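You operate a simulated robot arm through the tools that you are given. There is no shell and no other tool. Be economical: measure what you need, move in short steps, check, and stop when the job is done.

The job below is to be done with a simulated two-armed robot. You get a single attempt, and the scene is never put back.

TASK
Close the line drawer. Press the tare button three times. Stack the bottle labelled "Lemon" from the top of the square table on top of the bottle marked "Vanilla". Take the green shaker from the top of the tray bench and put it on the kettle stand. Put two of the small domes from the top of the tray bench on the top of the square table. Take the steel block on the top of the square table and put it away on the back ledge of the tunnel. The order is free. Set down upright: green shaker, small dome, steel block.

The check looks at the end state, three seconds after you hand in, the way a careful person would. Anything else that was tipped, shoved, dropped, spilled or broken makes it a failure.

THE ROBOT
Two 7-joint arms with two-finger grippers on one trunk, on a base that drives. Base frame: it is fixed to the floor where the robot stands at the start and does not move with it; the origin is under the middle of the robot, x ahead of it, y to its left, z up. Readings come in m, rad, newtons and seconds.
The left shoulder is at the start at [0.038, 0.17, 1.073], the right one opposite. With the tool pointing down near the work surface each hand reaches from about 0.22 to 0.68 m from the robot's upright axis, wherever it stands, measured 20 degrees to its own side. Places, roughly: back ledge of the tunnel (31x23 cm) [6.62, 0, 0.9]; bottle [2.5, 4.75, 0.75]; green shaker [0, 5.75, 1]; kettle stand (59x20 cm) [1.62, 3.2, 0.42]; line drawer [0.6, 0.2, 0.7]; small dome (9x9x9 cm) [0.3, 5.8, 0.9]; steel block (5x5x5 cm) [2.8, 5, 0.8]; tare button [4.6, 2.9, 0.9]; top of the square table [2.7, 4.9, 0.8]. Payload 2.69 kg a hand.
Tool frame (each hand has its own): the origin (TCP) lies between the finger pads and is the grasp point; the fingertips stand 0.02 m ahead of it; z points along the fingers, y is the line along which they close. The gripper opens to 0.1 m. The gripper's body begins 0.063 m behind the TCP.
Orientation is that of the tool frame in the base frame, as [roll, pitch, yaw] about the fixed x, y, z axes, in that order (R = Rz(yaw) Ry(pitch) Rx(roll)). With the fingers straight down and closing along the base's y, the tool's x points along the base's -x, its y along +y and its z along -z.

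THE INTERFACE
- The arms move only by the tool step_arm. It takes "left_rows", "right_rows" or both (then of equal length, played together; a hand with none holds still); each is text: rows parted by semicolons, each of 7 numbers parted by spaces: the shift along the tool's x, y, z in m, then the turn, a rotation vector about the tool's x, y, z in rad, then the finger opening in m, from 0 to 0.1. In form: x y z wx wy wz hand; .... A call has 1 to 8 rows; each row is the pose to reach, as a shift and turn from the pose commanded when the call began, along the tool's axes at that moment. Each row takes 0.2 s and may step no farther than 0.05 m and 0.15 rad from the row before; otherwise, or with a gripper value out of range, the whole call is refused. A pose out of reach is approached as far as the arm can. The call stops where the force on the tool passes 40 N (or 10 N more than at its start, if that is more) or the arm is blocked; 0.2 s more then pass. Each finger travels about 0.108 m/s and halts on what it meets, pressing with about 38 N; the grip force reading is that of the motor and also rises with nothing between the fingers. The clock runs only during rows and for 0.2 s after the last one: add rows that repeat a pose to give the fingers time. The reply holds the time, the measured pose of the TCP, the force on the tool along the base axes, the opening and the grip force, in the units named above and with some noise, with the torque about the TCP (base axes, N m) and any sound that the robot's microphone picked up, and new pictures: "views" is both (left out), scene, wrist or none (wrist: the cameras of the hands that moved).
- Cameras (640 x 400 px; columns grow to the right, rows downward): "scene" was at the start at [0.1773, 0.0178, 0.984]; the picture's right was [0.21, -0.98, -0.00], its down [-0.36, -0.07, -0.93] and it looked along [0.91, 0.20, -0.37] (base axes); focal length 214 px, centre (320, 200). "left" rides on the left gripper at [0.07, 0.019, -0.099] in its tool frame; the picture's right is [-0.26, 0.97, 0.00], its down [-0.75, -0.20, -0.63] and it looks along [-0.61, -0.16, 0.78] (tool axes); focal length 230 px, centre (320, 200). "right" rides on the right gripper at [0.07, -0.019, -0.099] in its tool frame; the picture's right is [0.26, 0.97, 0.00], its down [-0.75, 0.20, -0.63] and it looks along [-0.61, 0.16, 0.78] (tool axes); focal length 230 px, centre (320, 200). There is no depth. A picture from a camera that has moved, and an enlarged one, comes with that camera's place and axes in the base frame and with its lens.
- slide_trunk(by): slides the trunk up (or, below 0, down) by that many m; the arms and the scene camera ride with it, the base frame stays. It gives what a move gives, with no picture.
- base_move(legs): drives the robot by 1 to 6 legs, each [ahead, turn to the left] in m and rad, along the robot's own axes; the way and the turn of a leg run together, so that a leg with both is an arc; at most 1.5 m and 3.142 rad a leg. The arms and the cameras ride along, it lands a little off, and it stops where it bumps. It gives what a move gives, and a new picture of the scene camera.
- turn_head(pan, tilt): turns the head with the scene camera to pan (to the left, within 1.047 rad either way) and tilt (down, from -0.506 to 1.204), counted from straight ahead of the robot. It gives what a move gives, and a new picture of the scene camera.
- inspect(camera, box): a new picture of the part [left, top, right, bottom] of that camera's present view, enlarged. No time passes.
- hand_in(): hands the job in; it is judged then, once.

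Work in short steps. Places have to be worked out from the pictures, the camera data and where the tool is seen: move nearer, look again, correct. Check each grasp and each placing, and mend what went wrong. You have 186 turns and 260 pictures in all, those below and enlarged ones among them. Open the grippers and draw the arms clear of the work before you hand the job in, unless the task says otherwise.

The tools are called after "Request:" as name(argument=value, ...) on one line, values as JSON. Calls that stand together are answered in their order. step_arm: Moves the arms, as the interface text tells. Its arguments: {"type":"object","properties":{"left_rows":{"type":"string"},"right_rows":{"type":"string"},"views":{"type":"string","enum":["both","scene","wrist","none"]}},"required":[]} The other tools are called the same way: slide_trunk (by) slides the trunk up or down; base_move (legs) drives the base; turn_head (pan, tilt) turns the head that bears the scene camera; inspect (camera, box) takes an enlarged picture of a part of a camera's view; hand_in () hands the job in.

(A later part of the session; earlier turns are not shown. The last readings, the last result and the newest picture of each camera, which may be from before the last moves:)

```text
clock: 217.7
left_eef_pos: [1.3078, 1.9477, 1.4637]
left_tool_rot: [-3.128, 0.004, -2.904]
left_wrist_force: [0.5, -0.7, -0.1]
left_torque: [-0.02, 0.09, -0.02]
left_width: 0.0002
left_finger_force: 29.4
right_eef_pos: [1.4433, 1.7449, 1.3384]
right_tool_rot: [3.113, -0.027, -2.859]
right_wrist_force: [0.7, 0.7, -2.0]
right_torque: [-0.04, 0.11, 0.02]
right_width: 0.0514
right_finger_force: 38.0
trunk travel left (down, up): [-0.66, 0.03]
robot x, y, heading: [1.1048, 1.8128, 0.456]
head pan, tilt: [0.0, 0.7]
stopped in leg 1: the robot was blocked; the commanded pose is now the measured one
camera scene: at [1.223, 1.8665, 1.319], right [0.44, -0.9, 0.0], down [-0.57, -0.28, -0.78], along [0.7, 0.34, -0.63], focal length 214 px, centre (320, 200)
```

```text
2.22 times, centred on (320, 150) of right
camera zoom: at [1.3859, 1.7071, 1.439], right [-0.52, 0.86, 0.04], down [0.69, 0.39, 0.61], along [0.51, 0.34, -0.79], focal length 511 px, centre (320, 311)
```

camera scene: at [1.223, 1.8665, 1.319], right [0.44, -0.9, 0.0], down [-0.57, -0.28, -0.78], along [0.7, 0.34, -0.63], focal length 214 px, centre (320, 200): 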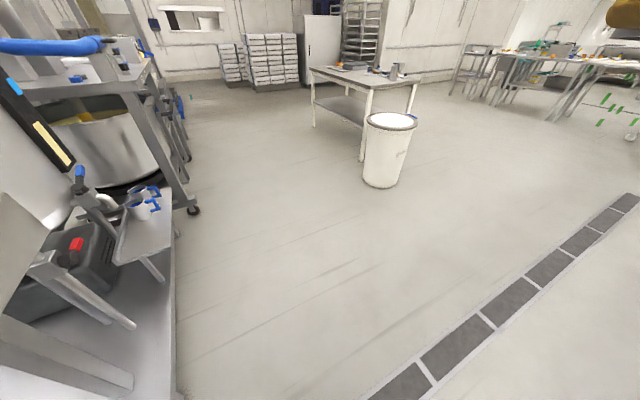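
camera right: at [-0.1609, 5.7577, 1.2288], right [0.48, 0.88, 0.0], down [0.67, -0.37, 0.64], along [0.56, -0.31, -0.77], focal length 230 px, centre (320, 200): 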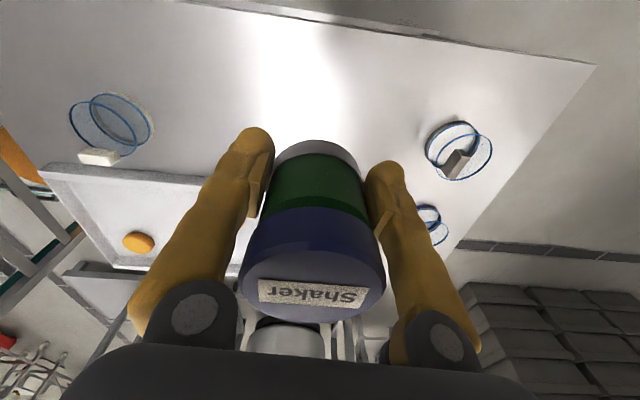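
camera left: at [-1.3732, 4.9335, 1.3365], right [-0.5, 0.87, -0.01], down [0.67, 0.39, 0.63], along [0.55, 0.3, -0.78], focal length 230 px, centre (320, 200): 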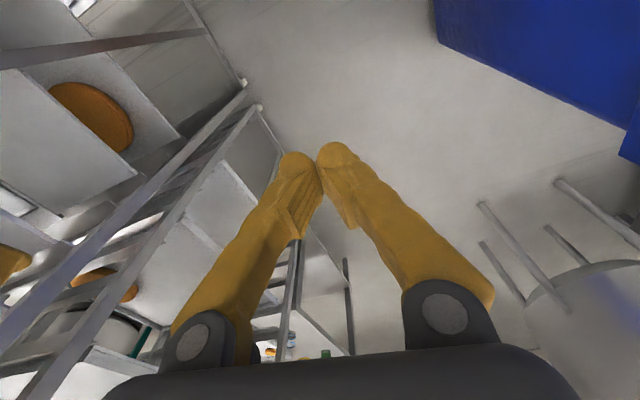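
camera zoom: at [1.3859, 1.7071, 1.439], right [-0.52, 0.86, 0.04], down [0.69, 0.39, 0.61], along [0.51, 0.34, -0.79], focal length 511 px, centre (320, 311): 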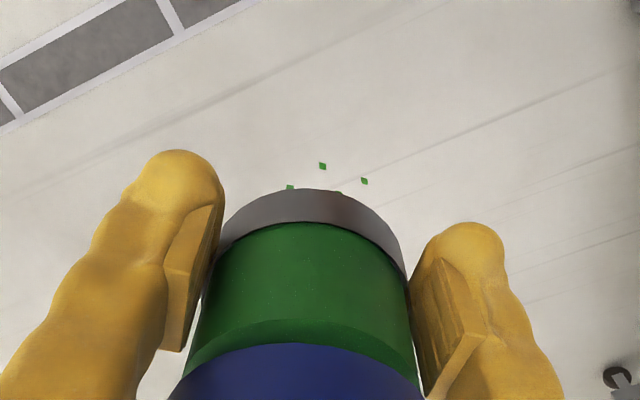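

Still brushing the box when turning. I back off further before turning.

Request:
base_move(legs=[[-0.35, 0], [0, -0.55], [1.15, 0], [0, 1.6]])

```text
clock: 231.0
left_eef_pos: [1.931, 1.8193, 1.4608]
left_tool_rot: [-3.125, -0.017, -1.839]
left_wrist_force: [0.2, 0.0, 0.6]
left_torque: [0.0, 0.0, -0.02]
left_width: 0.0
left_finger_force: 29.4
right_eef_pos: [2.1744, 1.8379, 1.3334]
right_tool_rot: [3.116, -0.05, -1.794]
right_wrist_force: [-0.3, -0.3, -1.7]
right_torque: [0.0, 0.02, 0.03]
right_width: 0.0502
right_finger_force: 38.0
trunk travel left (down, up): [-0.66, 0.03]
robot x, y, heading: [1.9567, 1.563, 1.525]
head pan, tilt: [0.0, 0.7]
camera scene: at [1.9662, 1.7397, 1.3137], right [1.0, -0.05, 0.0], down [-0.03, -0.66, -0.75], along [0.03, 0.75, -0.66], focal length 214 px, centre (320, 200)
```

scene: 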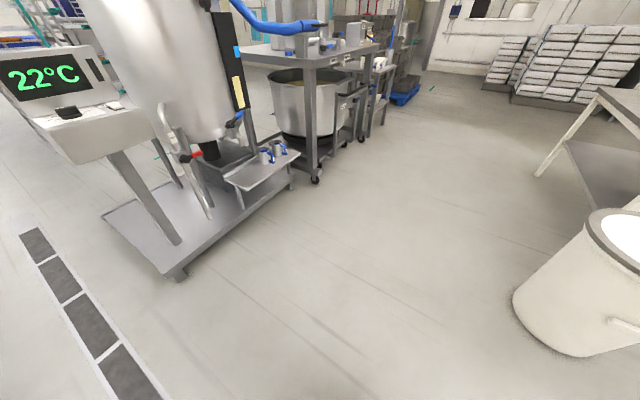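

Clear of the box now. I move up beside the stand and turn to face it.

Request:
base_move(legs=[[0, 0.1], [1.08, 0], [0, 1.04]])

Request:
turn_head(pan=-0.3, tilt=0.85)

```text
clock: 232.8
left_eef_pos: [1.9074, 1.7933, 1.4502]
left_tool_rot: [-3.115, -0.08, -1.741]
left_wrist_force: [0.2, 0.2, 1.2]
left_torque: [-0.03, 0.01, 0.05]
left_width: 0.0
left_finger_force: 29.4
right_eef_pos: [2.141, 1.8579, 1.3245]
right_tool_rot: [3.099, -0.109, -1.739]
right_wrist_force: [0.9, 0.6, -1.4]
right_torque: [-0.07, 0.01, 0.0]
right_width: 0.0505
right_finger_force: 37.6
trunk travel left (down, up): [-0.66, 0.03]
robot x, y, heading: [1.9557, 1.6045, 1.628]
head pan, tilt: [0.0, 0.7]
stopped in leg 2: the robot was blocked; the commanded pose is now the measured one
camera scene: at [1.9469, 1.7832, 1.3135], right [1.0, 0.06, 0.0], down [0.04, -0.66, -0.75], along [-0.04, 0.75, -0.66], focal length 214 px, centre (320, 200)
```

scene: 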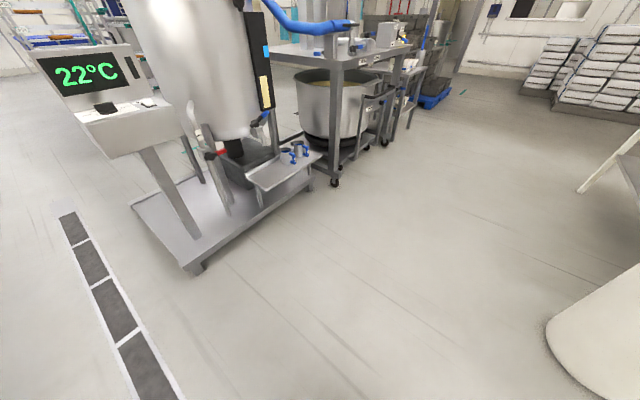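

```text
clock: 233.6
left_eef_pos: [1.9068, 1.7912, 1.4502]
left_tool_rot: [-3.114, -0.078, -1.738]
left_wrist_force: [-1.1, -0.9, -0.6]
left_torque: [0.03, 0.01, -0.03]
left_width: 0.0
left_finger_force: 28.9
right_eef_pos: [2.1406, 1.8569, 1.3253]
right_tool_rot: [3.098, -0.109, -1.738]
right_wrist_force: [0.0, 0.1, -1.4]
right_torque: [-0.01, 0.0, 0.02]
right_width: 0.0505
right_finger_force: 37.9
trunk travel left (down, up): [-0.66, 0.03]
robot x, y, heading: [1.9546, 1.6085, 1.627]
head pan, tilt: [-0.3, 0.85]
camera scene: at [1.9694, 1.7719, 1.3018], right [0.97, -0.24, 0.01], down [-0.18, -0.74, -0.65], along [0.16, 0.63, -0.76], focal length 214 px, centre (320, 200)
```

scene: 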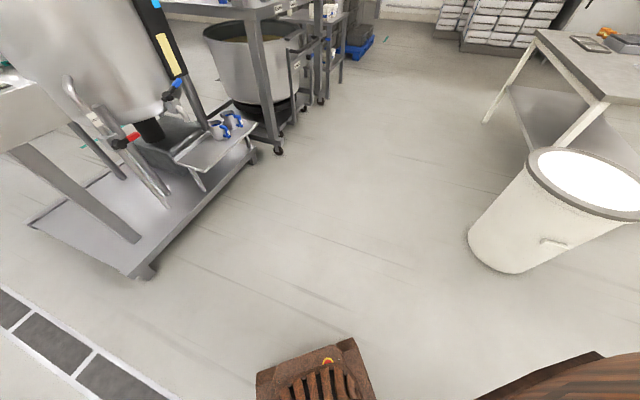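

That stop had nothing around it: each stop has ratcheted the hands back against my body (now only ~0.2 m ahead), so the arms themselves are jamming. I extend both hands forward again and level the right one.

Request:
step_arm(left_rows="-0.035 0.01 0.01 0.003 -0.01 0 0; -0.07 0.02 0.02 0.006 -0.02 0 0; -0.105 0.03 0.03 0.01 -0.03 0 0; -0.14 0.04 0.04 0.013 -0.04 0 0; -0.175 0.05 0.05 0.016 -0.05 0 0; -0.21 0.05 0.06 0.02 -0.06 0 0; -0.245 0.05 0.07 0.023 -0.07 0 0; -0.26 0.05 0.07 0.026 -0.078 0 0", right_rows="-0.03 0 0 0.005 -0.014 0 0; -0.06 0 0 0.01 -0.028 0 0; -0.09 0 0 0.015 -0.042 0 0; -0.12 0 0 0.02 -0.056 0 0; -0.15 0 0 0.025 -0.07 0 0; -0.18 0 0 0.031 -0.084 0 0; -0.2 0 0 0.037 -0.098 0 0; -0.21 0 0 0.043 -0.109 0 0", views="wrist")

```text
clock: 235.4
left_eef_pos: [1.9032, 2.0522, 1.3801]
left_tool_rot: [-3.098, 0.049, -1.735]
left_wrist_force: [-0.1, 0.8, -0.2]
left_torque: [0.0, -0.01, -0.02]
left_width: 0.0002
left_finger_force: 29.7
right_eef_pos: [2.1725, 2.0447, 1.3096]
right_tool_rot: [-3.122, 0.028, -1.701]
right_wrist_force: [0.1, 0.4, -1.2]
right_torque: [-0.02, 0.0, 0.02]
right_width: 0.0504
right_finger_force: 37.9
trunk travel left (down, up): [-0.66, 0.03]
robot x, y, heading: [1.956, 1.6068, 1.625]
head pan, tilt: [-0.3, 0.85]
camera right: at [2.1801, 1.972, 1.4066], right [-0.99, -0.13, -0.02], down [-0.11, 0.76, 0.64], along [-0.06, 0.64, -0.76], focal length 230 px, centre (320, 200)
camera left: at [1.869, 1.9839, 1.4731], right [-0.91, 0.41, -0.03], down [0.29, 0.68, 0.67], along [0.3, 0.6, -0.74], focal length 230 px, centre (320, 200)
```

right: 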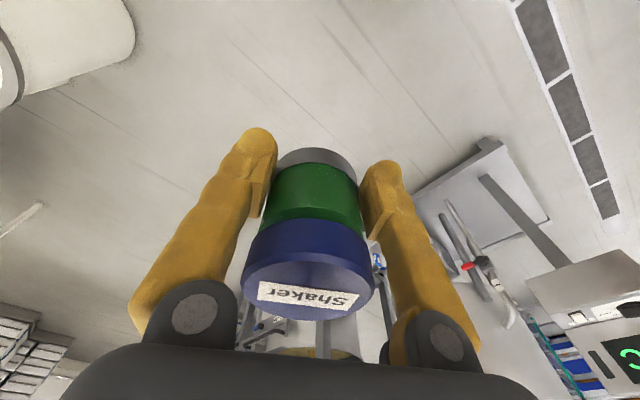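
left: 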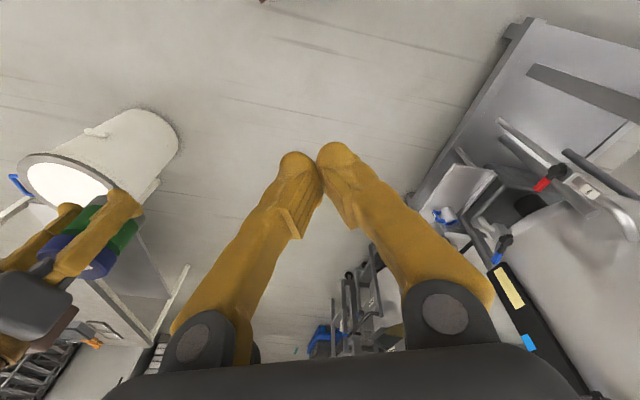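

Arms are forward again and no specks show. I drive to the stand.

Request:
base_move(legs=[[1.04, 0], [0, 1.04]])

```text
clock: 243.5
left_eef_pos: [1.4795, 2.8291, 1.3796]
left_tool_rot: [-3.097, 0.049, -0.683]
left_wrist_force: [0.4, -0.2, 0.7]
left_torque: [-0.02, 0.0, -0.02]
left_width: 0.0
left_finger_force: 29.7
right_eef_pos: [1.6194, 3.058, 1.3086]
right_tool_rot: [-3.123, 0.025, -0.652]
right_wrist_force: [-0.2, 0.1, -0.8]
right_torque: [-0.04, -0.04, -0.05]
right_width: 0.0499
right_finger_force: 37.8
trunk travel left (down, up): [-0.66, 0.03]
robot x, y, heading: [1.8939, 2.6563, 2.681]
head pan, tilt: [-0.3, 0.85]
camera scene: at [1.7561, 2.753, 1.3017], right [0.69, 0.72, 0.01], down [0.55, -0.52, -0.65], along [-0.47, 0.45, -0.76], focal length 214 px, centre (320, 200)
```

scene: 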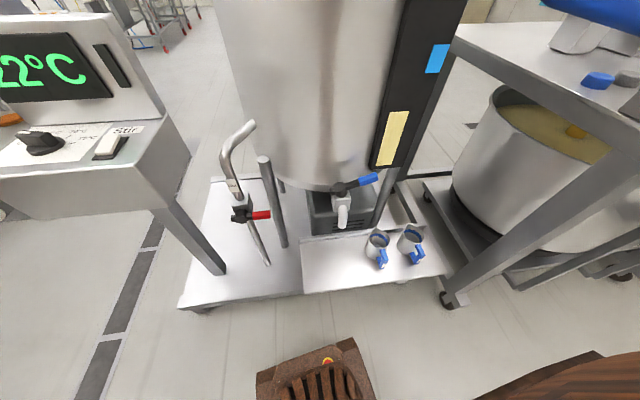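

The stand is right in front, with mugs at its right end; I aim for the free spot near [1.51, 3.055]. I shift the right hand above it, then lower the trunk.

Request:
step_arm(right_rows="-0.018 0.017 0 -0.005 0.006 0 0; -0.035 0.034 0 -0.01 0.012 0 0; -0.053 0.051 0 -0.014 0.018 0 0; -0.07 0.068 0 -0.018 0.025 0 0", views="none")

Request:
slide_trunk(by=-0.55)

Request:
turn_head(pan=-0.3, tilt=0.85)

Request:
inspect(camera="right", box=[0, 0, 640, 400])

```text
clock: 244.5
left_eef_pos: [1.4946, 2.8214, 1.385]
left_tool_rot: [-3.103, 0.063, -0.682]
left_wrist_force: [-0.6, 0.2, -0.7]
left_torque: [0.0, -0.03, 0.01]
left_width: 0.0
left_finger_force: 29.6
right_eef_pos: [1.5361, 3.0394, 1.3152]
right_tool_rot: [3.14, 0.017, -0.652]
right_wrist_force: [-0.1, -0.1, -1.1]
right_torque: [0.02, -0.08, -0.03]
right_width: 0.0498
right_finger_force: 38.0
trunk travel left (down, up): [-0.66, 0.03]
robot x, y, heading: [1.8961, 2.6595, 2.677]
head pan, tilt: [-0.3, 0.85]
```

```text
refused: -0.55 is not a number from -0.4 to 0.4
```

```text
clock: 245.1
left_eef_pos: [1.4963, 2.819, 1.386]
left_tool_rot: [-3.103, 0.064, -0.682]
left_wrist_force: [-0.4, -0.5, -0.6]
left_torque: [0.03, -0.01, 0.0]
left_width: 0.0
left_finger_force: 29.5
right_eef_pos: [1.5387, 3.0393, 1.3168]
right_tool_rot: [3.137, 0.014, -0.651]
right_wrist_force: [0.0, 0.3, -0.7]
right_torque: [-0.04, -0.04, 0.01]
right_width: 0.0495
right_finger_force: 38.4
trunk travel left (down, up): [-0.66, 0.03]
robot x, y, heading: [1.8953, 2.6601, 2.683]
head pan, tilt: [-0.3, 0.85]
camera scene: at [1.755, 2.7537, 1.3015], right [0.69, 0.72, 0.01], down [0.55, -0.52, -0.65], along [-0.46, 0.45, -0.76], focal length 214 px, centre (320, 200)
```

scene: 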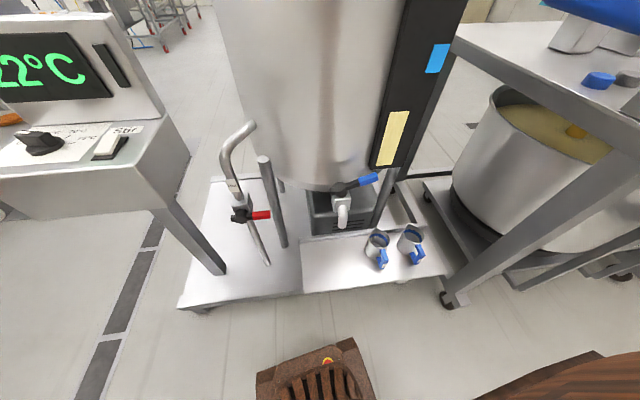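

```text
1.00 times, centred on (320, 200) of right (not enlarged: the box is as wide or as high as the picture)
camera zoom: at [1.6073, 3.0121, 1.4146], right [-0.38, -0.92, 0.0], down [-0.71, 0.29, 0.64], along [-0.59, 0.25, -0.77], focal length 230 px, centre (320, 200)
```

zoom: 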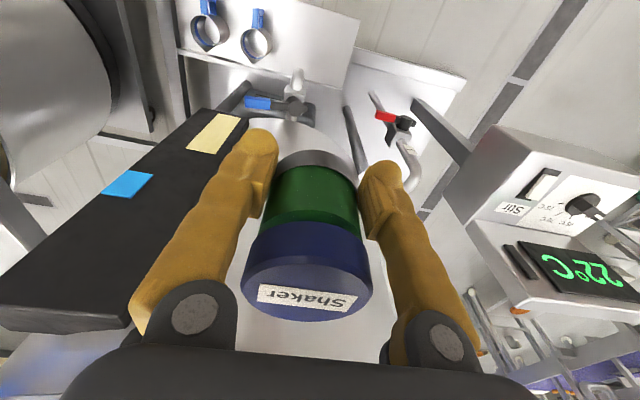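

Directly below lies the free end of the stand with ~20 cm to the strip and tap. I lower the trunk in two parts.

Request:
slide_trunk(by=-0.4)

Request:
turn_head(pan=-0.3, tilt=0.6)

Request:
inspect(camera="right", box=[0, 0, 640, 400])

```text
clock: 249.0
left_eef_pos: [1.4999, 2.8175, 0.9871]
left_tool_rot: [-3.105, 0.064, -0.685]
left_wrist_force: [0.0, -0.3, 0.9]
left_torque: [0.0, -0.02, 0.01]
left_width: 0.0
left_finger_force: 29.1
right_eef_pos: [1.5406, 3.0375, 0.9173]
right_tool_rot: [3.141, 0.014, -0.65]
right_wrist_force: [-0.2, 0.3, -0.9]
right_torque: [0.01, 0.0, 0.01]
right_width: 0.0492
right_finger_force: 38.2
trunk travel left (down, up): [-0.26, 0.43]
robot x, y, heading: [1.8955, 2.6604, 2.676]
head pan, tilt: [-0.3, 0.85]
```

```text
clock: 249.7
left_eef_pos: [1.4999, 2.8195, 0.9877]
left_tool_rot: [-3.103, 0.065, -0.684]
left_wrist_force: [-0.5, 0.6, -0.4]
left_torque: [-0.01, 0.0, 0.02]
left_width: 0.0
left_finger_force: 29.6
right_eef_pos: [1.5408, 3.0381, 0.9182]
right_tool_rot: [3.14, 0.017, -0.65]
right_wrist_force: [0.8, -0.3, -1.5]
right_torque: [0.0, 0.0, 0.02]
right_width: 0.0492
right_finger_force: 37.6
trunk travel left (down, up): [-0.26, 0.43]
robot x, y, heading: [1.8967, 2.6599, 2.678]
head pan, tilt: [-0.3, 0.6]
camera scene: at [1.7546, 2.7571, 0.9224], right [0.69, 0.72, 0.01], down [0.42, -0.4, -0.82], along [-0.59, 0.57, -0.58], focal length 214 px, centre (320, 200)
```

scene: 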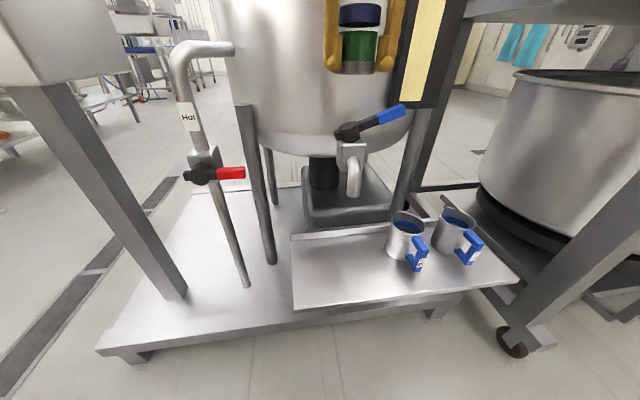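

```text
1.00 times, centred on (320, 200) of right (not enlarged: the box is as wide or as high as the picture)
camera zoom: at [1.6089, 3.011, 1.0152], right [-0.38, -0.92, 0.0], down [-0.71, 0.29, 0.64], along [-0.59, 0.25, -0.77], focal length 230 px, centre (320, 200)
```

zoom: 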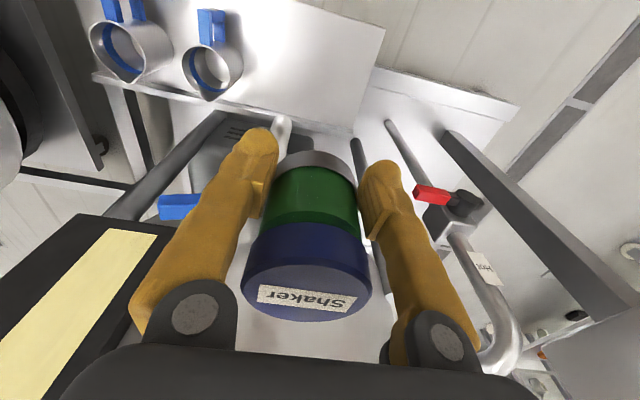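

The drop point projects to the middle of the stand's free part. I lower the trunk another 25 cm, then use the arm.

Request:
slide_trunk(by=-0.25)

Request:
step_arm(right_rows="0 0 0.03 0 0 0 0; 0 0 0.06 0 0 0 0; 0 0 0.09 0 0 0 0; 0 0 0.12 0 0 0 0; 0 0 0.14 0 0 0 0", views="both")

```text
clock: 252.3
left_eef_pos: [1.4988, 2.8184, 0.7369]
left_tool_rot: [-3.104, 0.064, -0.684]
left_wrist_force: [-0.3, 0.4, -0.3]
left_torque: [0.01, 0.02, 0.0]
left_width: 0.0
left_finger_force: 29.8
right_eef_pos: [1.5408, 3.0386, 0.6684]
right_tool_rot: [3.139, 0.016, -0.652]
right_wrist_force: [-0.3, 0.5, -1.0]
right_torque: [-0.01, -0.04, 0.01]
right_width: 0.0489
right_finger_force: 38.3
trunk travel left (down, up): [-0.01, 0.68]
robot x, y, heading: [1.8976, 2.66, 2.677]
head pan, tilt: [-0.3, 0.6]
```

```text
clock: 253.5
left_eef_pos: [1.4991, 2.8186, 0.7365]
left_tool_rot: [-3.102, 0.064, -0.683]
left_wrist_force: [0.5, 0.4, -0.1]
left_torque: [0.0, 0.04, 0.0]
left_width: 0.0
left_finger_force: 29.6
right_eef_pos: [1.5381, 3.0384, 0.527]
right_tool_rot: [3.141, 0.016, -0.651]
right_wrist_force: [0.2, -0.7, -1.3]
right_torque: [-0.05, -0.02, 0.0]
right_width: 0.049
right_finger_force: 38.0
trunk travel left (down, up): [-0.01, 0.68]
robot x, y, heading: [1.8947, 2.6602, 2.682]
head pan, tilt: [-0.3, 0.6]
camera scene: at [1.7584, 2.7552, 0.6725], right [0.69, 0.72, 0.01], down [0.42, -0.4, -0.82], along [-0.59, 0.57, -0.58], focal length 214 px, centre (320, 200)
camera right: at [1.6067, 3.0117, 0.6248], right [-0.38, -0.92, 0.0], down [-0.71, 0.29, 0.64], along [-0.59, 0.25, -0.77], focal length 230 px, centre (320, 200)
```

scene: 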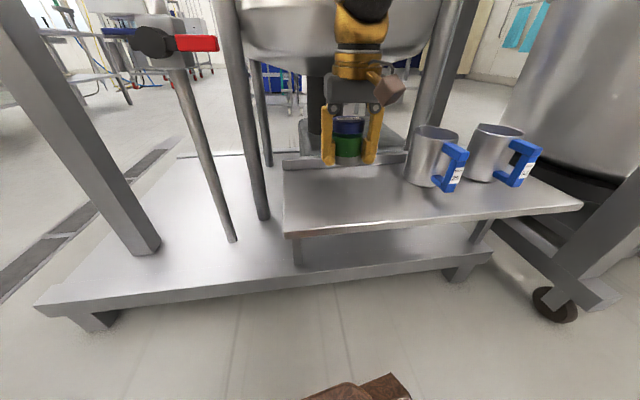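
right: 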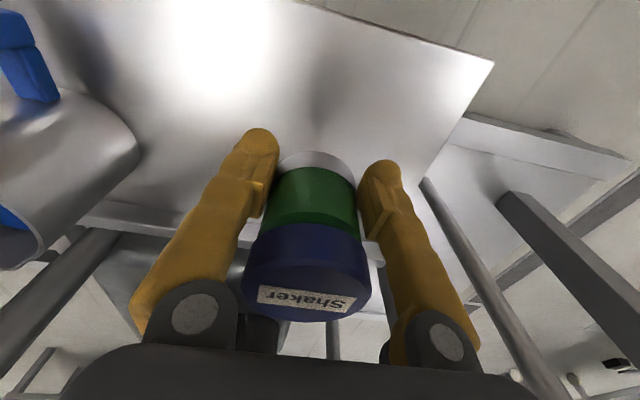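

The shaker is over the stand's middle. I lower slowly until it touches.

Request:
step_arm(right_rows="0 0 0.02 0 0 0 0; 0 0 0.04 0 0 0 0; 0 0 0.055 0 0 0 0; 0 0 0.065 0 0 0 0; 0 0 0.071 0 0 0 0; 0 0 0.076 0 0 0 0", views="both")

```text
clock: 254.9
left_eef_pos: [1.4995, 2.818, 0.7367]
left_tool_rot: [-3.102, 0.065, -0.683]
left_wrist_force: [0.1, -0.2, -0.3]
left_torque: [0.0, 0.03, 0.0]
left_width: 0.0
left_finger_force: 29.5
right_eef_pos: [1.5383, 3.0404, 0.4509]
right_tool_rot: [3.141, 0.016, -0.653]
right_wrist_force: [0.8, -0.4, -1.1]
right_torque: [0.01, 0.0, 0.0]
right_width: 0.0491
right_finger_force: 38.4
trunk travel left (down, up): [-0.01, 0.68]
robot x, y, heading: [1.8975, 2.6564, 2.679]
head pan, tilt: [-0.3, 0.6]
camera scene: at [1.7584, 2.7552, 0.6725], right [0.69, 0.72, 0.01], down [0.42, -0.4, -0.82], along [-0.59, 0.57, -0.58], focal length 214 px, centre (320, 200)
camera right: at [1.6058, 3.0124, 0.5494], right [-0.38, -0.92, 0.0], down [-0.71, 0.29, 0.64], along [-0.59, 0.25, -0.77], focal length 230 px, centre (320, 200)
```

scene: 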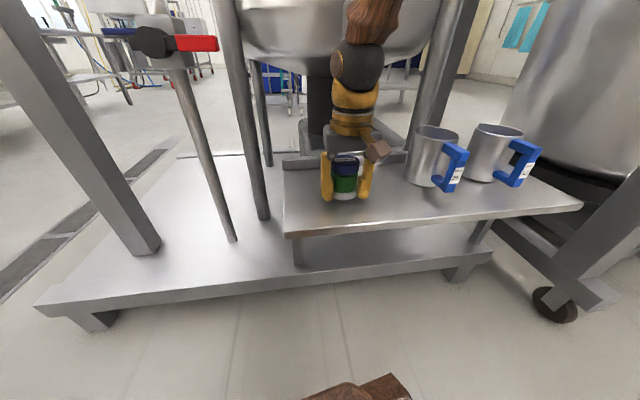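
right: 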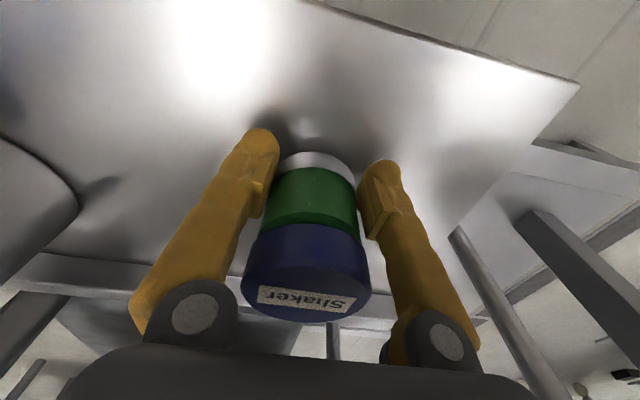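

Very close but not yet in contact. I go down in millimetre steps.

Request:
step_arm(right_rows="0 0 0.003 0 0 0 0; 0 0 0.006 0 0 0 0; 0 0 0.009 0 0 0 0; 0 0 0.012 0 0 0 0", views="wrist")

```text
clock: 255.9
left_eef_pos: [1.5008, 2.8175, 0.7389]
left_tool_rot: [-3.1, 0.067, -0.683]
left_wrist_force: [-0.5, -0.8, 0.1]
left_torque: [0.01, -0.01, 0.03]
left_width: 0.0
left_finger_force: 29.5
right_eef_pos: [1.5363, 3.0386, 0.4429]
right_tool_rot: [3.138, 0.021, -0.651]
right_wrist_force: [9.1, -4.4, 31.7]
right_torque: [0.5, 0.53, -0.06]
right_width: 0.0486
right_finger_force: 37.7
trunk travel left (down, up): [-0.01, 0.68]
robot x, y, heading: [1.8994, 2.6599, 2.678]
head pan, tilt: [-0.3, 0.6]
camera right: at [1.6053, 3.0119, 0.5398], right [-0.38, -0.92, 0.0], down [-0.71, 0.29, 0.65], along [-0.6, 0.25, -0.76], focal length 230 px, centre (320, 200)
```

right: 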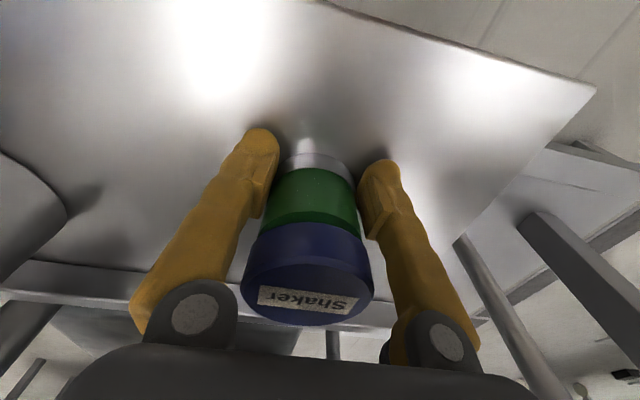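

Contact (32 N). I ease up a little and open the fingers.

Request:
step_arm(right_rows="0 0 -0.006 0 0 0 0; 0 0 -0.006 0 0 0 0.06; 0 0 -0.006 0 0 0 0.08; 0 0 -0.006 0 0 0 0.1; 0 0 -0.006 0 0 0 0.1", views="wrist")

```text
clock: 257.1
left_eef_pos: [1.4983, 2.8176, 0.7364]
left_tool_rot: [-3.101, 0.065, -0.681]
left_wrist_force: [-0.1, -0.8, 0.6]
left_torque: [0.02, -0.03, 0.01]
left_width: 0.0
left_finger_force: 29.5
right_eef_pos: [1.5371, 3.0402, 0.4458]
right_tool_rot: [3.139, 0.016, -0.651]
right_wrist_force: [-0.4, -0.1, 0.0]
right_torque: [-0.01, 0.02, -0.01]
right_width: 0.1002
right_finger_force: 0.1
trunk travel left (down, up): [-0.01, 0.68]
robot x, y, heading: [1.8962, 2.6618, 2.679]
head pan, tilt: [-0.3, 0.6]
camera right: at [1.6052, 3.0123, 0.5432], right [-0.38, -0.92, 0.0], down [-0.71, 0.29, 0.64], along [-0.59, 0.25, -0.77], focal length 230 px, centre (320, 200)
```

right: 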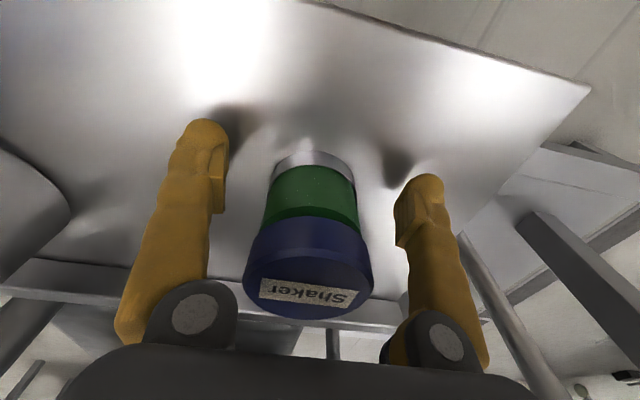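

Released and standing. I raise the hand straight up and check.

Request:
step_arm(right_rows="0 0 -0.03 0 0 0 0.1; 0 0 -0.07 0 0 0 0.1; 0 0 -0.11 0 0 0 0.1; 0 0 -0.15 0 0 0 0.1; 0.03 0 -0.19 0 0 0 0.1; 0.06 0 -0.22 0 0 0 0.1", views="both")

```text
clock: 258.5
left_eef_pos: [1.4993, 2.8191, 0.7371]
left_tool_rot: [-3.1, 0.065, -0.683]
left_wrist_force: [0.7, -0.1, -0.7]
left_torque: [-0.01, -0.01, -0.01]
left_width: 0.0
left_finger_force: 30.0
right_eef_pos: [1.5906, 3.002, 0.6638]
right_tool_rot: [3.14, 0.016, -0.652]
right_wrist_force: [-0.3, 0.5, -0.2]
right_torque: [0.01, -0.01, 0.01]
right_width: 0.1002
right_finger_force: 0.1
trunk travel left (down, up): [-0.01, 0.68]
robot x, y, heading: [1.8978, 2.6567, 2.678]
head pan, tilt: [-0.3, 0.6]
camera scene: at [1.7584, 2.7552, 0.6725], right [0.69, 0.72, 0.01], down [0.42, -0.4, -0.82], along [-0.59, 0.57, -0.58], focal length 214 px, centre (320, 200)
camera right: at [1.6586, 2.9748, 0.7611], right [-0.38, -0.92, 0.0], down [-0.71, 0.29, 0.64], along [-0.59, 0.25, -0.77], focal length 230 px, centre (320, 200)
```

scene: 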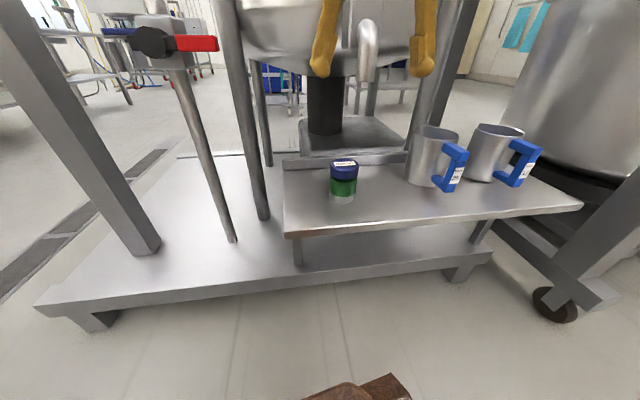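
right: 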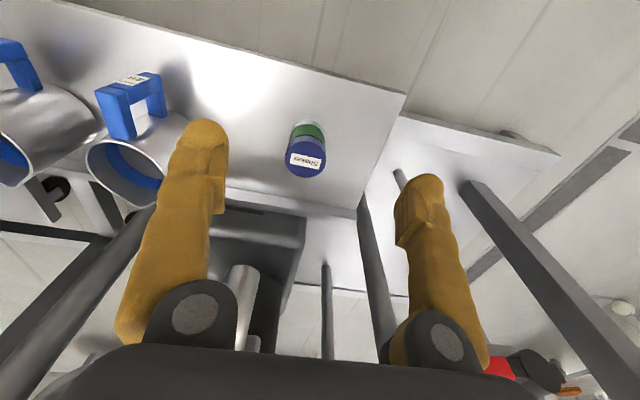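

The shaker stands upright on the stand. Next, the domes: I raise the trunk and drive the known loop back toward the bench.

Request:
slide_trunk(by=0.4)

Request:
slide_trunk(by=0.2)

Request:
base_move(legs=[[-0.3, 0], [0, 1.9], [0.75, 0], [0, -1.62], [1.4, 0], [0.35, 0]])

```text
clock: 262.3
left_eef_pos: [1.4981, 2.8191, 1.1371]
left_tool_rot: [-3.102, 0.065, -0.683]
left_wrist_force: [0.2, 0.2, -0.1]
left_torque: [-0.01, 0.02, -0.01]
left_width: 0.0
left_finger_force: 29.6
right_eef_pos: [1.5901, 3.003, 1.0618]
right_tool_rot: [3.141, 0.017, -0.652]
right_wrist_force: [0.2, -0.9, 0.0]
right_torque: [0.0, -0.02, 0.01]
right_width: 0.1
right_finger_force: 0.1
trunk travel left (down, up): [-0.41, 0.28]
robot x, y, heading: [1.8973, 2.6602, 2.675]
head pan, tilt: [-0.3, 0.6]
```

```text
clock: 264.5
left_eef_pos: [1.4989, 2.8191, 1.3367]
left_tool_rot: [-3.104, 0.064, -0.683]
left_wrist_force: [-0.4, -0.6, -0.3]
left_torque: [0.02, -0.04, 0.02]
left_width: 0.0
left_finger_force: 29.8
right_eef_pos: [1.5894, 3.0025, 1.2623]
right_tool_rot: [3.138, 0.015, -0.65]
right_wrist_force: [-1.2, -0.4, -0.4]
right_torque: [-0.03, -0.01, -0.04]
right_width: 0.1
right_finger_force: 0.0
trunk travel left (down, up): [-0.61, 0.08]
robot x, y, heading: [1.8975, 2.6606, 2.683]
head pan, tilt: [-0.3, 0.6]
```

```text
clock: 287.3
left_eef_pos: [-0.0846, 2.125, 1.3349]
left_tool_rot: [-3.104, 0.064, -0.388]
left_wrist_force: [0.1, 0.0, -0.4]
left_torque: [0.01, 0.0, 0.0]
left_width: 0.0
left_finger_force: 29.3
right_eef_pos: [-0.051, 2.3273, 1.2627]
right_tool_rot: [3.141, 0.016, -0.357]
right_wrist_force: [-0.7, 0.5, -0.5]
right_torque: [0.04, -0.02, 0.03]
right_width: 0.0999
right_finger_force: 0.0
trunk travel left (down, up): [-0.61, 0.08]
robot x, y, heading: [0.3458, 2.0909, 2.976]
head pan, tilt: [-0.3, 0.6]
camera scene: at [0.1717, 2.1421, 1.2723], right [0.45, 0.89, 0.01], down [0.52, -0.26, -0.82], along [-0.73, 0.37, -0.58], focal length 214 px, centre (320, 200)
```

scene: 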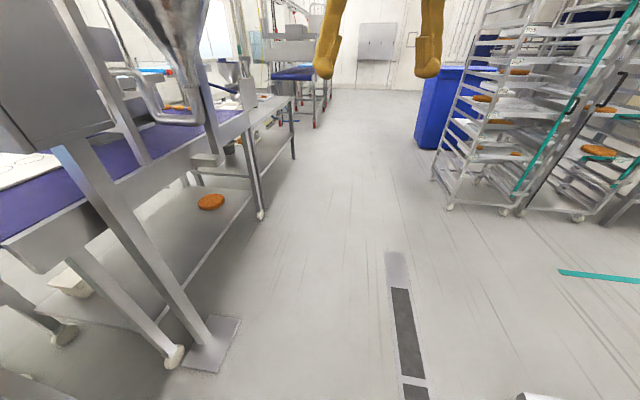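

Smooth. Next section: past the skid corner and up the corridor.

Request:
base_move(legs=[[0, -0.73], [1.02, 0], [0, -1.18], [1.5, 0], [0.4, 0], [0, -0.14]])

```text
clock: 307.3
left_eef_pos: [0.8427, 4.8991, 1.3432]
left_tool_rot: [-3.109, 0.08, -2.452]
left_wrist_force: [-0.1, -0.2, -0.6]
left_torque: [0.01, 0.03, -0.03]
left_width: 0.0
left_finger_force: 29.7
right_eef_pos: [1.0068, 4.774, 1.2689]
right_tool_rot: [3.138, 0.032, -2.419]
right_wrist_force: [0.1, 1.5, -1.2]
right_torque: [0.02, 0.01, -0.02]
right_width: 0.1001
right_finger_force: 0.2
trunk travel left (down, up): [-0.61, 0.08]
robot x, y, heading: [0.6232, 4.5582, 0.912]
head pan, tilt: [-0.3, 0.6]
camera scene: at [0.7496, 4.6786, 1.2723], right [0.57, -0.82, 0.01], down [-0.47, -0.34, -0.82], along [0.67, 0.47, -0.58], focal length 214 px, centre (320, 200)
```

scene: 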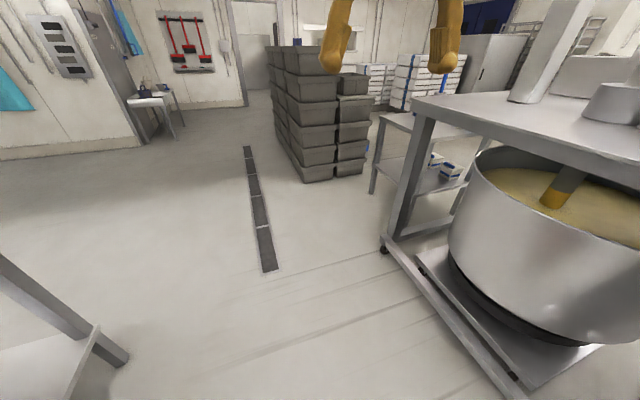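

All as expected; bench back corner at [0.54, 5.7]. I go round it to the bench's end and turn to face the domes.

Request:
base_move(legs=[[1.19, 0], [0, 1.37], [1.08, 0], [0, 1.79]])

Request:
turn_head(pan=0.0, tilt=0.8)

```text
clock: 326.4
left_eef_pos: [0.4289, 5.9913, 1.3486]
left_tool_rot: [-3.111, 0.096, 0.696]
left_wrist_force: [0.1, 1.4, -0.1]
left_torque: [-0.03, -0.02, 0.02]
left_width: 0.0
left_finger_force: 29.0
right_eef_pos: [0.2637, 6.1147, 1.2753]
right_tool_rot: [3.135, 0.047, 0.73]
right_wrist_force: [1.6, -0.1, -0.3]
right_torque: [0.01, -0.01, -0.02]
right_width: 0.0999
right_finger_force: 0.0
trunk travel left (down, up): [-0.61, 0.08]
robot x, y, heading: [0.6316, 6.3266, -2.218]
head pan, tilt: [-0.3, 0.6]
camera scene: at [0.4991, 6.1985, 1.2724], right [-0.58, 0.81, 0.01], down [0.47, 0.34, -0.82], along [-0.67, -0.47, -0.58], focal length 214 px, centre (320, 200)
```

scene: 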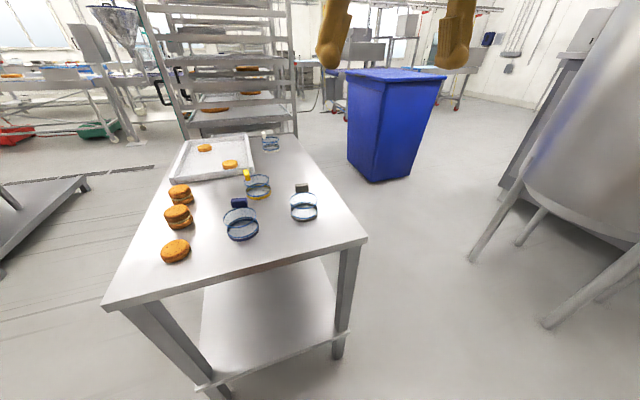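

```text
clock: 327.2
left_eef_pos: [0.4441, 6.0112, 1.3559]
left_tool_rot: [-3.117, 0.115, 0.698]
left_wrist_force: [0.5, 0.3, -0.7]
left_torque: [-0.06, 0.04, 0.01]
left_width: 0.0
left_finger_force: 29.9
right_eef_pos: [0.277, 6.133, 1.2812]
right_tool_rot: [3.134, 0.068, 0.73]
right_wrist_force: [0.4, 0.0, 0.5]
right_torque: [-0.05, 0.05, 0.0]
right_width: 0.1
right_finger_force: 0.1
trunk travel left (down, up): [-0.61, 0.08]
robot x, y, heading: [0.6282, 6.3297, -2.224]
head pan, tilt: [0.0, 0.799]
camera scene: at [0.5243, 6.1881, 1.2561], right [-0.79, 0.61, 0.0], down [0.44, 0.58, -0.69], along [-0.42, -0.55, -0.73], focal length 214 px, centre (320, 200)
```

scene: 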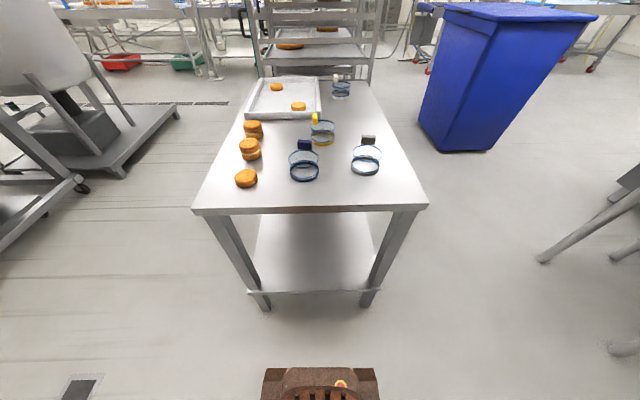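

Both the blue and grey domes are right in front. I zoom in to understand their shape.

Request:
inspect(camera="scene", box=[270, 100, 400, 190])

```text
4.44 times, centred on (335, 145) of scene
camera zoom: at [0.5243, 6.1881, 1.2561], right [-0.79, 0.61, 0.0], down [0.44, 0.58, -0.69], along [-0.42, -0.55, -0.73], focal length 953 px, centre (253, 444)
```

zoom: 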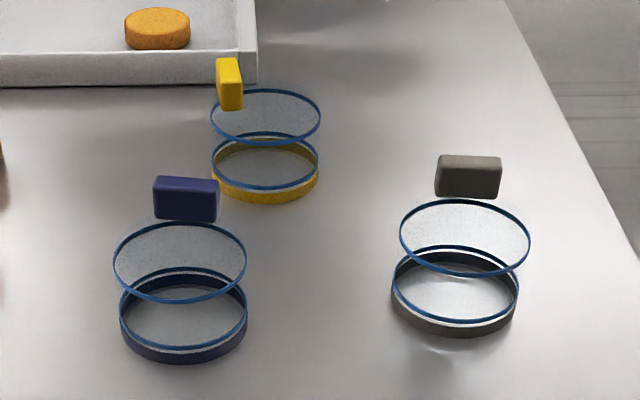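

Each dome is a clear cylinder ~8.2 cm across with a knob on the far rim (grey at [0.117, 5.87], blue at [0.27, 5.784]); I can grip the body across. I drive 15 cm closer.

Request:
base_move(legs=[[0.15, 0]])

```text
clock: 328.6
left_eef_pos: [0.3702, 5.914, 1.3638]
left_tool_rot: [-3.123, 0.14, 0.697]
left_wrist_force: [1.7, 1.2, 2.1]
left_torque: [-0.07, 0.03, -0.03]
left_width: 0.0
left_finger_force: 29.3
right_eef_pos: [0.2034, 6.0349, 1.2903]
right_tool_rot: [3.128, 0.092, 0.73]
right_wrist_force: [0.4, 0.7, 0.7]
right_torque: [-0.06, 0.05, 0.01]
right_width: 0.1
right_finger_force: 0.1
trunk travel left (down, up): [-0.61, 0.08]
robot x, y, heading: [0.5342, 6.2033, -2.215]
head pan, tilt: [0.0, 0.799]
camera scene: at [0.4632, 6.1076, 1.2621], right [-0.8, 0.61, 0.0], down [0.42, 0.56, -0.72], along [-0.43, -0.57, -0.7], focal length 214 px, centre (320, 200)
```

scene: 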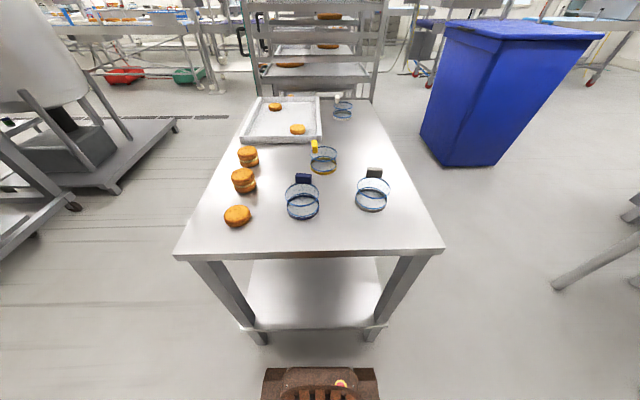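

I lower the trunk 0.2 m for a comfortable reach.

Request:
slide_trunk(by=-0.2)

```text
clock: 330.7
left_eef_pos: [0.3362, 5.8676, 1.147]
left_tool_rot: [-3.112, 0.091, 0.699]
left_wrist_force: [-0.6, -0.1, -0.3]
left_torque: [0.13, -0.09, -0.01]
left_width: 0.0
left_finger_force: 29.4
right_eef_pos: [0.1695, 5.9907, 1.0751]
right_tool_rot: [3.136, 0.043, 0.733]
right_wrist_force: [-0.1, -1.0, -0.1]
right_torque: [0.07, -0.06, -0.01]
right_width: 0.1
right_finger_force: 0.0
trunk travel left (down, up): [-0.41, 0.28]
robot x, y, heading: [0.5347, 6.2054, -2.22]
head pan, tilt: [0.0, 0.799]
```

I bring the right hand above the grey dome, levelled and aligned.

Request:
step_arm(right_rows="-0.03 0.014 0.0125 0.001 0.011 -0.033 0.1; -0.059 0.027 0.025 0.003 0.022 -0.065 0.1; -0.089 0.041 0.0375 0.004 0.032 -0.098 0.1; -0.118 0.0546 0.05 0.005 0.043 -0.13 0.1; -0.118 0.0546 0.05 0.005 0.043 -0.13 0.1", views="wrist")

```text
clock: 331.9
left_eef_pos: [0.3481, 5.8826, 1.1544]
left_tool_rot: [-3.117, 0.11, 0.697]
left_wrist_force: [0.5, 0.0, -1.1]
left_torque: [0.01, 0.0, 0.0]
left_width: 0.0002
left_finger_force: 29.1
right_eef_pos: [0.129, 5.8865, 1.0381]
right_tool_rot: [-3.138, 0.018, 0.86]
right_wrist_force: [-0.3, 0.0, 0.0]
right_torque: [-0.01, -0.01, 0.02]
right_width: 0.1
right_finger_force: 0.1
trunk travel left (down, up): [-0.41, 0.28]
robot x, y, heading: [0.5322, 6.2043, -2.224]
head pan, tilt: [0.0, 0.799]
camera right: at [0.1619, 5.9526, 1.1356], right [0.9, -0.43, -0.01], down [-0.33, -0.69, 0.64], along [-0.28, -0.58, -0.77], focal length 230 px, centre (320, 200)
```

right: 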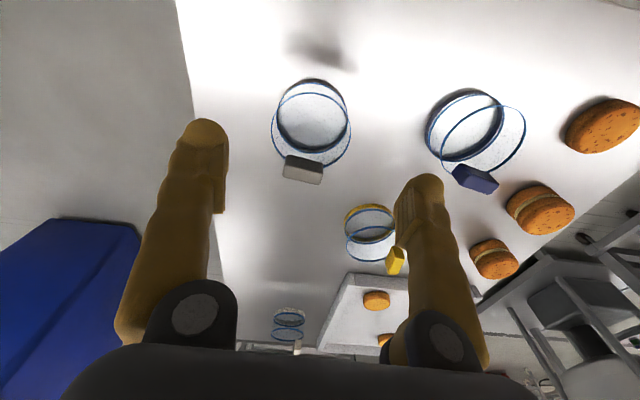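

The grey dome measures [0.113, 5.873], 7.8 cm across. I centre over it and descend around it.

Request:
step_arm(right_rows="-0.01 -0.002 0.03 0 0.009 0 0.1; -0.0207 -0.0033 0.06 0 0.018 0 0.1; -0.0207 -0.0033 0.085 0 0.018 0 0.1; -0.0207 -0.0033 0.085 0 0.018 0 0.1", views="wrist")

```text
clock: 332.9
left_eef_pos: [0.3482, 5.8838, 1.1543]
left_tool_rot: [-3.118, 0.11, 0.697]
left_wrist_force: [0.4, 0.0, -0.4]
left_torque: [0.02, 0.04, -0.01]
left_width: 0.0001
left_finger_force: 29.5
right_eef_pos: [0.1108, 5.8696, 0.9538]
right_tool_rot: [-3.139, 0.001, 0.86]
right_wrist_force: [0.7, 0.0, -0.3]
right_torque: [-0.01, 0.03, 0.01]
right_width: 0.1
right_finger_force: 0.1
trunk travel left (down, up): [-0.41, 0.28]
robot x, y, heading: [0.5381, 6.2044, -2.219]
head pan, tilt: [0.0, 0.799]
camera right: at [0.1434, 5.9356, 1.053], right [0.9, -0.43, 0.0], down [-0.34, -0.7, 0.63], along [-0.28, -0.57, -0.78], focal length 230 px, centre (320, 200)
```

right: 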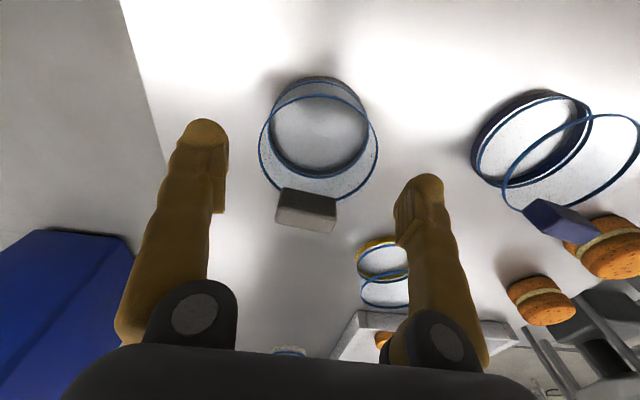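

Centred within a few millimetres. I go down to grip height.

Request:
step_arm(right_rows="0.004 -0.002 0.025 0 0 0 0.1; 0.004 -0.002 0.045 0 0 0 0.1; 0.004 -0.002 0.06 0 0 0 0.1; 0.004 -0.002 0.065 0 0 0 0.1", views="wrist")

```text
clock: 333.9
left_eef_pos: [0.3608, 5.9003, 1.156]
left_tool_rot: [-3.12, 0.115, 0.694]
left_wrist_force: [1.7, 0.2, -0.1]
left_torque: [-0.05, 0.02, 0.01]
left_width: 0.0
left_finger_force: 29.4
right_eef_pos: [0.1175, 5.8809, 0.9046]
right_tool_rot: [3.141, 0.033, 0.861]
right_wrist_force: [-0.6, 0.6, -0.4]
right_torque: [-0.01, 0.01, 0.0]
right_width: 0.1001
right_finger_force: 0.4
trunk travel left (down, up): [-0.41, 0.28]
robot x, y, heading: [0.536, 6.2022, -2.223]
head pan, tilt: [0.0, 0.799]
stopped in row 4 (right hand): the force on the tool passed its limit at 48 N (the readings are from after the stop); the commanded pose is now the measured one
camera right: at [0.1521, 5.9499, 1.0022], right [0.9, -0.43, -0.01], down [-0.32, -0.68, 0.65], along [-0.29, -0.59, -0.76], focal length 230 px, centre (320, 200)
```

right: 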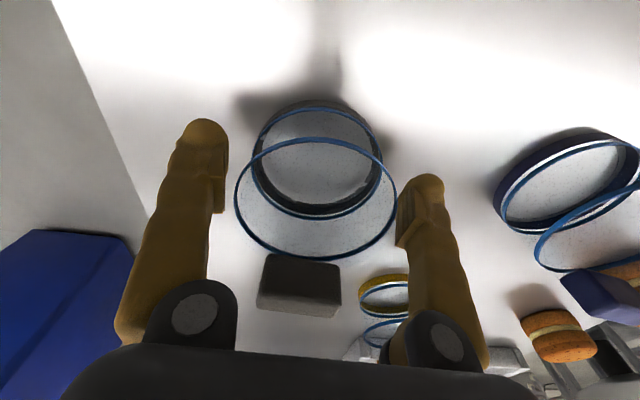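

The palm met the dome's clear top at about TCP 0.89, so 0.90 is the right depth. The dome hasn't shifted; I level the hand and close here.

Request:
step_arm(right_rows="0 0 0 0 0.03 0 0.1; 0 0 0 0 0.03 0 0.07; 0 0 0 0 0.03 0 0; 0 0 0 0 0.03 0 0; 0 0 0 0 0.03 0 0", views="wrist")

```text
clock: 335.1
left_eef_pos: [0.3599, 5.8979, 1.158]
left_tool_rot: [-3.121, 0.119, 0.695]
left_wrist_force: [0.1, -0.2, 0.8]
left_torque: [-0.03, 0.02, -0.02]
left_width: 0.0
left_finger_force: 29.3
right_eef_pos: [0.1183, 5.8799, 0.9053]
right_tool_rot: [3.141, 0.0, 0.86]
right_wrist_force: [0.0, -0.2, 0.3]
right_torque: [-0.04, 0.0, -0.02]
right_width: 0.0988
right_finger_force: 38.7
trunk travel left (down, up): [-0.41, 0.28]
robot x, y, heading: [0.5359, 6.2029, -2.221]
head pan, tilt: [0.0, 0.799]
camera right: at [0.1491, 5.9461, 1.0034], right [0.9, -0.43, 0.0], down [-0.34, -0.7, 0.63], along [-0.27, -0.57, -0.78], focal length 230 px, centre (320, 200)
```

right: 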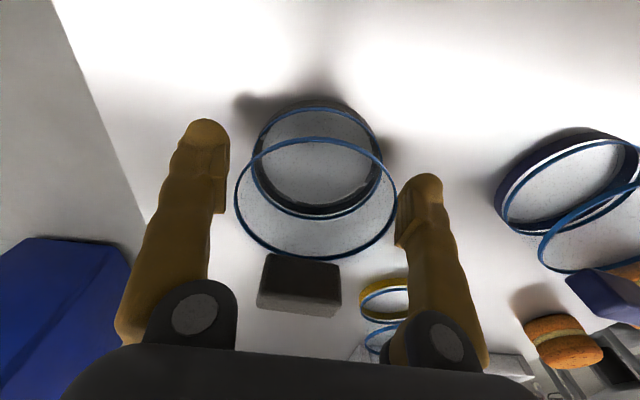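

The fingers stopped at once (9.9 cm, 38 N): the clear body is wider than its rings. I try a slow 2 cm lift.

Request:
step_arm(right_rows="0 0 -0.003 0 0 0 0; 0 0 -0.006 0 0 0 0; 0 0 -0.01 0 0 0 0; 0 0 -0.015 0 0 0 0; 0 0 -0.02 0 0 0 0", views="both")

```text
clock: 336.3
left_eef_pos: [0.359, 5.8989, 1.1577]
left_tool_rot: [-3.12, 0.119, 0.698]
left_wrist_force: [0.3, 0.8, 0.2]
left_torque: [0.02, 0.02, -0.02]
left_width: 0.0
left_finger_force: 29.2
right_eef_pos: [0.1181, 5.8781, 0.9235]
right_tool_rot: [3.141, 0.0, 0.859]
right_wrist_force: [0.3, -0.3, 0.7]
right_torque: [0.02, -0.03, 0.0]
right_width: 0.0987
right_finger_force: 38.1
trunk travel left (down, up): [-0.41, 0.28]
robot x, y, heading: [0.5324, 6.2019, -2.216]
head pan, tilt: [0.0, 0.799]
camera scene: at [0.4319, 6.0667, 1.0556], right [-0.8, 0.6, 0.0], down [0.44, 0.58, -0.68], along [-0.41, -0.55, -0.73], focal length 214 px, centre (320, 200)
camera right: at [0.1495, 5.945, 1.0231], right [0.9, -0.43, 0.0], down [-0.34, -0.7, 0.63], along [-0.27, -0.57, -0.78], focal length 230 px, centre (320, 200)
```

scene: 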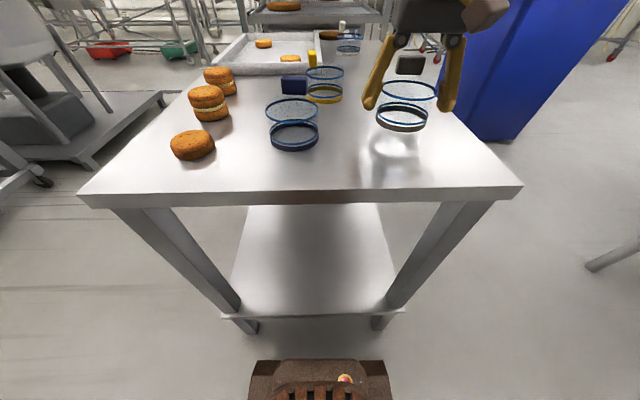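
right: 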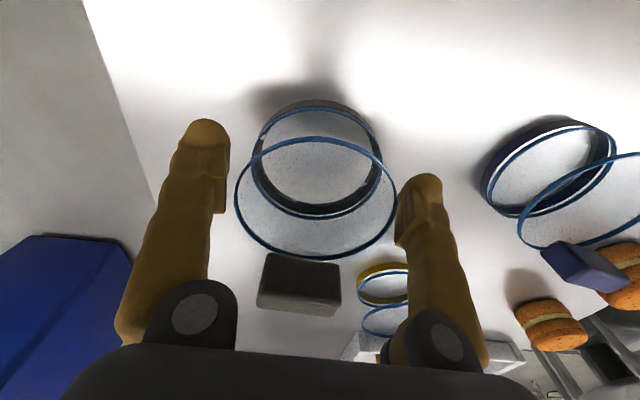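

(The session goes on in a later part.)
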